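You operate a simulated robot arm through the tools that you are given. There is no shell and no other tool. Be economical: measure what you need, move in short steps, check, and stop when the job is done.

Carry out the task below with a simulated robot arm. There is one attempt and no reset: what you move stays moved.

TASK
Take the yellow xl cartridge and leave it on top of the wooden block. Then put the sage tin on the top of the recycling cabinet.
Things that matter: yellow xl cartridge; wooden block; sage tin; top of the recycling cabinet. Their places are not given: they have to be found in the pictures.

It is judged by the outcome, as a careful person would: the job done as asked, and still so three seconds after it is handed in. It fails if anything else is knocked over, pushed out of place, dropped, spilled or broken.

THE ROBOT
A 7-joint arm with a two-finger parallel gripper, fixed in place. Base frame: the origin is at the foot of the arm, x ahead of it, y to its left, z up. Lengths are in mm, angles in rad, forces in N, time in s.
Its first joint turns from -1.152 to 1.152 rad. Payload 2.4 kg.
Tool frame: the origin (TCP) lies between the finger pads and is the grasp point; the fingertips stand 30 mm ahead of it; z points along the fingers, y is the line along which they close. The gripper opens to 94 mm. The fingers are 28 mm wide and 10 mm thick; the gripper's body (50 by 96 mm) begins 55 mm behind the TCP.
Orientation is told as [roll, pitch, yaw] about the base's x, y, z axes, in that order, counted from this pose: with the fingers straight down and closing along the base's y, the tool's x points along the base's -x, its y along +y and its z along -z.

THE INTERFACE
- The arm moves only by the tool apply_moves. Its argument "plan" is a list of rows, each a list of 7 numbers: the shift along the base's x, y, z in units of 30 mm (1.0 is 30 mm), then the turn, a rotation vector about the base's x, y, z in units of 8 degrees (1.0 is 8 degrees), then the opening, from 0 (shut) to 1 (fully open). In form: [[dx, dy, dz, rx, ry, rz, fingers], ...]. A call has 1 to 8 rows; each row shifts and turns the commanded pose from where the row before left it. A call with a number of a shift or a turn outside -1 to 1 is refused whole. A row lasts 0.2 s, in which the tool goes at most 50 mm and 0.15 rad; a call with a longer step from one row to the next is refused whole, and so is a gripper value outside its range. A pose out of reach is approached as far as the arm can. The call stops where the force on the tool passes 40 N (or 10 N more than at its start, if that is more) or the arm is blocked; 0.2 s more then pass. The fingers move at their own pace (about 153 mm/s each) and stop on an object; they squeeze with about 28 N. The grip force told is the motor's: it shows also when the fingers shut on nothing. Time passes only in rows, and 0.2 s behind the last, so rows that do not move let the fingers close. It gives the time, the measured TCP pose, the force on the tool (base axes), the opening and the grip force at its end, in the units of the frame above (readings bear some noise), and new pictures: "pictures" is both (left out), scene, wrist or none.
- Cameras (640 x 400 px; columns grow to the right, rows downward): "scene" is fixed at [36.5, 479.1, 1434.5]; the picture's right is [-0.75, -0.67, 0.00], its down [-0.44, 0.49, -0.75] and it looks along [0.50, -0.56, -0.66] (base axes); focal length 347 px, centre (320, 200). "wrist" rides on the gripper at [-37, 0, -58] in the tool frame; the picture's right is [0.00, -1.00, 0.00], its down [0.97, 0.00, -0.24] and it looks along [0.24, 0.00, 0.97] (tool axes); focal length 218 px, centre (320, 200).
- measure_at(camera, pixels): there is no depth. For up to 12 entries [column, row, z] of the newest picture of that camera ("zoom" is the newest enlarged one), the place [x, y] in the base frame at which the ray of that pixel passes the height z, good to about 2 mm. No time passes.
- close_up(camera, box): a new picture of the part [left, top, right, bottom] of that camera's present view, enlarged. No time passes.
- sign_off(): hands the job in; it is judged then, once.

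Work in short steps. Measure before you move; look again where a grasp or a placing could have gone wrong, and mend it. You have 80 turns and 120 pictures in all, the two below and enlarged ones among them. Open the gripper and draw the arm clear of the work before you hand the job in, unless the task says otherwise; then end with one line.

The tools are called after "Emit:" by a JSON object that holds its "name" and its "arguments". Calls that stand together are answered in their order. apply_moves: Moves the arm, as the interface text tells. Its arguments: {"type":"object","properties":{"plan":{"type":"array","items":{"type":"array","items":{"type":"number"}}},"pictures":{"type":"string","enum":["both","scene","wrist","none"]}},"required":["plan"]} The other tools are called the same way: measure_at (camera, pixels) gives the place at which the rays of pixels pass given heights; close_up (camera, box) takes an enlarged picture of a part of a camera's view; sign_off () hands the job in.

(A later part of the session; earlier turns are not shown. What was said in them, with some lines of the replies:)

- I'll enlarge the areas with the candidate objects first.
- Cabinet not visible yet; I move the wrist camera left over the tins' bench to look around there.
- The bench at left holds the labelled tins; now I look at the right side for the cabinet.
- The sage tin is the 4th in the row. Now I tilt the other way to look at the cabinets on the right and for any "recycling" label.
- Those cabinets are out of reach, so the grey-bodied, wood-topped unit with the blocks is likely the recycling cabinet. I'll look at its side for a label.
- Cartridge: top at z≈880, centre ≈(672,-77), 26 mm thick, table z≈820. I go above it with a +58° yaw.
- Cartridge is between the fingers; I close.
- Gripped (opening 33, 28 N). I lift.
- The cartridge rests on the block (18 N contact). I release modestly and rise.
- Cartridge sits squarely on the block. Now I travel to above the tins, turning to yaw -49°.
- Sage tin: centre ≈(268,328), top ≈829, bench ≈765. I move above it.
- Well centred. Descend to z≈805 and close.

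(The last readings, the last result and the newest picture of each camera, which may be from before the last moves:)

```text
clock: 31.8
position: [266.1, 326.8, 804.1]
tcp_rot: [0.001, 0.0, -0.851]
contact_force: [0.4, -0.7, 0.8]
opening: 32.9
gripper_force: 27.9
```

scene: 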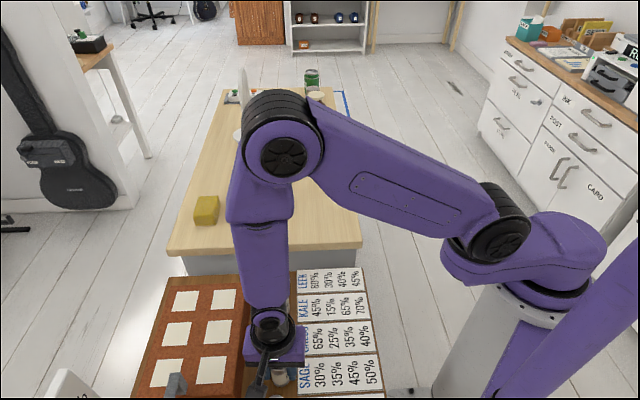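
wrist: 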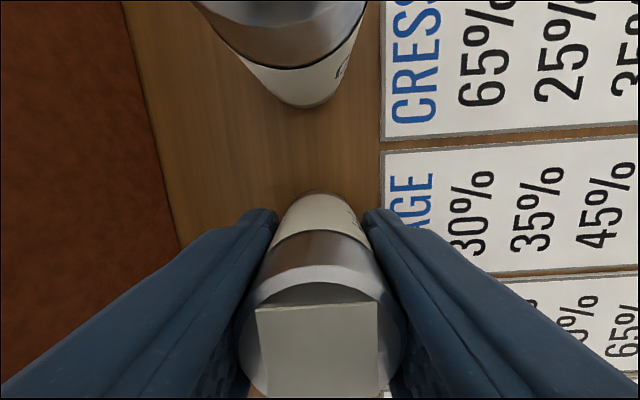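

Gripped. Lift straight up.

Emit:
{"name": "apply_moves", "arguments": {"plan": [[0, 0, 0.6, 0, 0, 0, 0.1], [0, 0, 1, 0, 0, 0, 0.1], [0, 0, 1, 0, 0, 0, 0.1], [0, 0, 1, 0, 0, 0, 0.1], [0, 0, 1, 0, 0, 0, 0.1], [0, 0, 1, 0, 0, 0, 0.1], [0, 0, 1, 0, 0, 0, 0.1]], "pictures": "both"}}

```text
clock: 33.4
position: [266.4, 328.2, 1004.4]
tcp_rot: [0.002, 0.0, -0.851]
contact_force: [0.1, 0.2, -0.3]
opening: 33.0
gripper_force: 28.0
```

scene: 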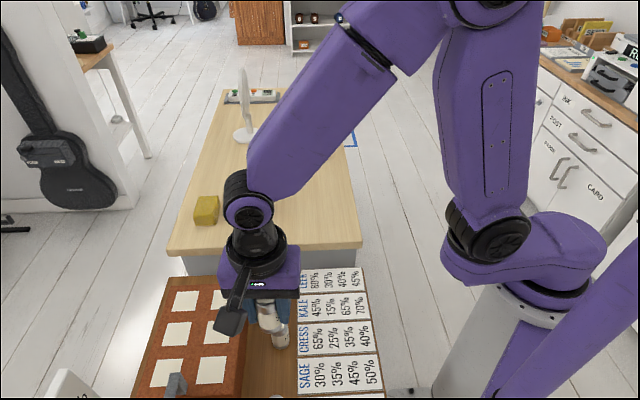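
wrist: 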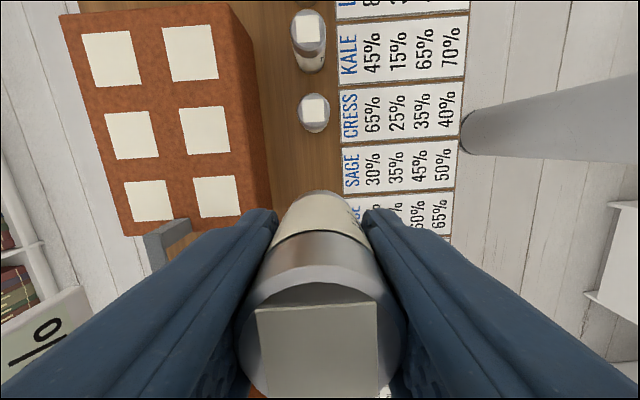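

Emit:
{"name": "apply_moves", "arguments": {"plan": [[0.593, -0.967, 0, 0, 0, 0, 0.1], [0.593, -0.967, 0, 0, 0, 0, 0.1], [0.593, -0.967, 0, 0, 0, 0, 0.1], [0.593, -0.967, 0, 0, 0, 0, 0.1], [0.593, -0.967, 0, 0, 0, 0, 0.1], [0.593, -0.967, 0, 0, 0, 0, 0.1]], "pictures": "none"}}

Emit:
{"name": "apply_moves", "arguments": {"plan": [[0.593, -0.967, 0, 0, 0, 0, 0.1], [0.593, -0.967, 0, 0, 0, 0, 0.1], [0.593, -0.967, 0, 0, 0, 0, 0.1], [0.593, -0.967, 0, 0, 0, 0, 0.1], [0.593, -0.967, 0, 0, 0, 0, 0.1], [0.593, -0.967, 0, 0, 0, 0, 0.1], [0, 0, -1, 0, 0, 0, 0.1], [0, 0, -1, 0, 0, 0, 0.1]], "pictures": "both"}}

```text
clock: 34.8
position: [374.2, 153.9, 1004.0]
tcp_rot: [0.002, 0.001, -0.849]
contact_force: [0.6, 0.5, -0.8]
opening: 33.0
gripper_force: 28.4
```

```text
clock: 36.6
position: [479.4, -21.6, 941.4]
tcp_rot: [0.002, 0.0, -0.851]
contact_force: [-0.3, -0.3, -0.7]
opening: 33.2
gripper_force: 27.7
```

scene: 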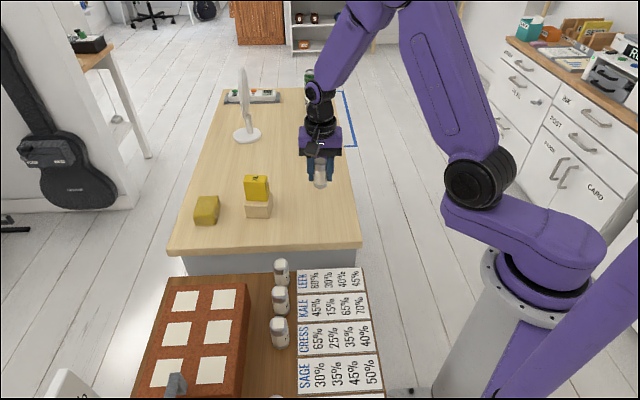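
wrist: 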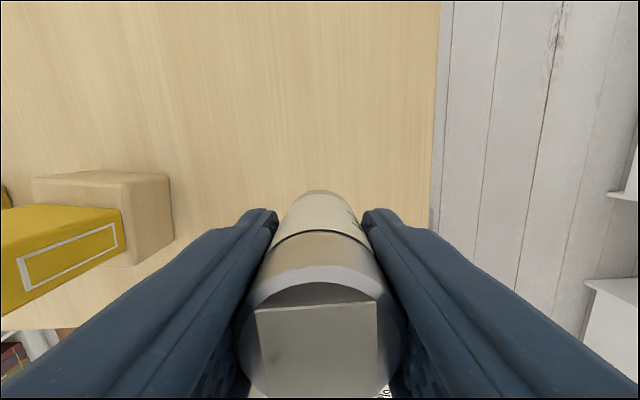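

Emit:
{"name": "apply_moves", "arguments": {"plan": [[0, 0, -1, 0, 0, 0, 0.1], [0, 0, -1, 0, 0, 0, 0.1], [0, 0, -0.4, 0, 0, 0, 0.1], [0, 0, -0.13, 0, 0, 0, 0.1], [0, 0, -0.1, 0, 0, 0, 0.1], [0, 0, 0, 0, 0, 0, 0.1]], "pictures": "scene"}}

```text
clock: 38.0
position: [479.9, -23.3, 864.7]
tcp_rot: [0.001, 0.0, -0.85]
contact_force: [-2.1, -1.6, 11.1]
opening: 33.1
gripper_force: 28.0
```

scene: 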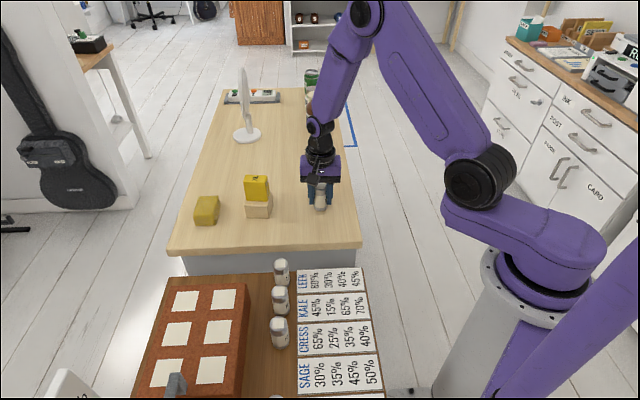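

Contact of 11 N: the tin stands on the top. I release and withdraw.

Emit:
{"name": "apply_moves", "arguments": {"plan": [[0, 0, 0, 0, 0, 0, 0.4], [0, 0, 0, 0, 0, 0, 0.65], [0, 0, 0, 0, 0, 0, 0.65], [0, 0, 0.6, 0, 0, 0, 0.65], [0, 0, 1, 0, 0, 0, 0.65], [0, 0, 1, 0, 0, 0, 0.65], [0, 0, 1, 0, 0, 0, 0.65], [0, 0, 1, 0, 0, 0, 0.65]], "pictures": "none"}}

Emit:
{"name": "apply_moves", "arguments": {"plan": [[-0.3, -1, 0.8, 0, 0, 0, 0.65], [-0.3, -1, 0.8, 0, 0, 0, 0.65], [-0.3, -1, 0.5, 0, 0, 0, 0.65], [-0.3, -1, 0, 0, 0, 0, 0.65], [-0.3, -1, 0, 0, 0, 0, 0.65], [-0.3, -1, 0, 0, 0, 0, 0.65]], "pictures": "both"}}

Emit:
{"name": "close_up", "arguments": {"camera": "scene", "box": [170, 130, 400, 290]}}

```text
clock: 39.8
position: [478.2, -23.4, 1002.5]
tcp_rot: [0.0, 0.001, -0.85]
contact_force: [0.8, 0.4, -0.2]
opening: 60.9
gripper_force: 0.1
```

```text
clock: 41.2
position: [426.3, -202.5, 1066.1]
tcp_rot: [0.001, 0.002, -0.851]
contact_force: [1.6, 0.5, -0.3]
opening: 61.2
gripper_force: 0.1
```

scene: 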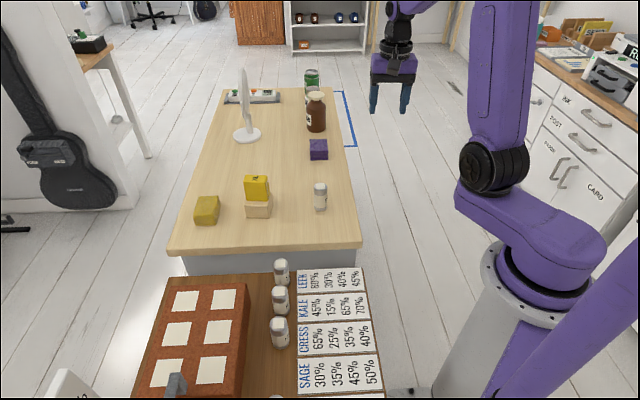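
wrist: 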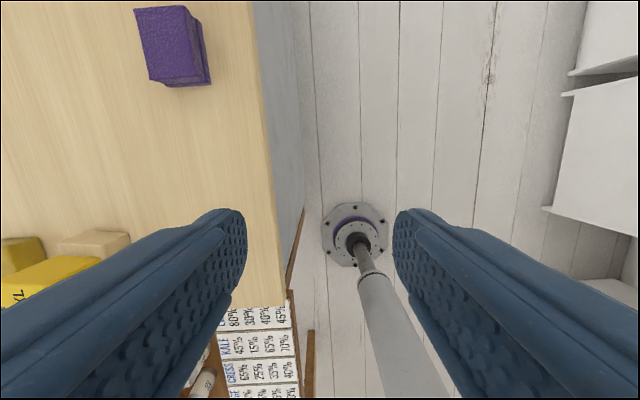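

```text
2.50 times, centred on (285, 210) of scene
```

zoom: 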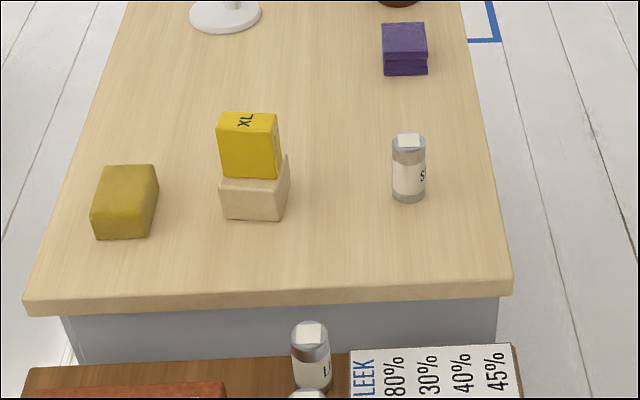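

Both objects stand upright where I placed them, the gripper is open and the arm is clear. I'm handing the job in.

Emit:
{"name": "sign_off", "arguments": {}}

```text
The job is handed in.
```

The yellow XL cartridge is on the wooden block and the sage tin is on the wood-topped grey cabinet, both upright in the last picture. I saw no "recycling" label. I took that cabinet to be the right one because a waste bin stands at its far end and the other cabinets I saw were out of reach.
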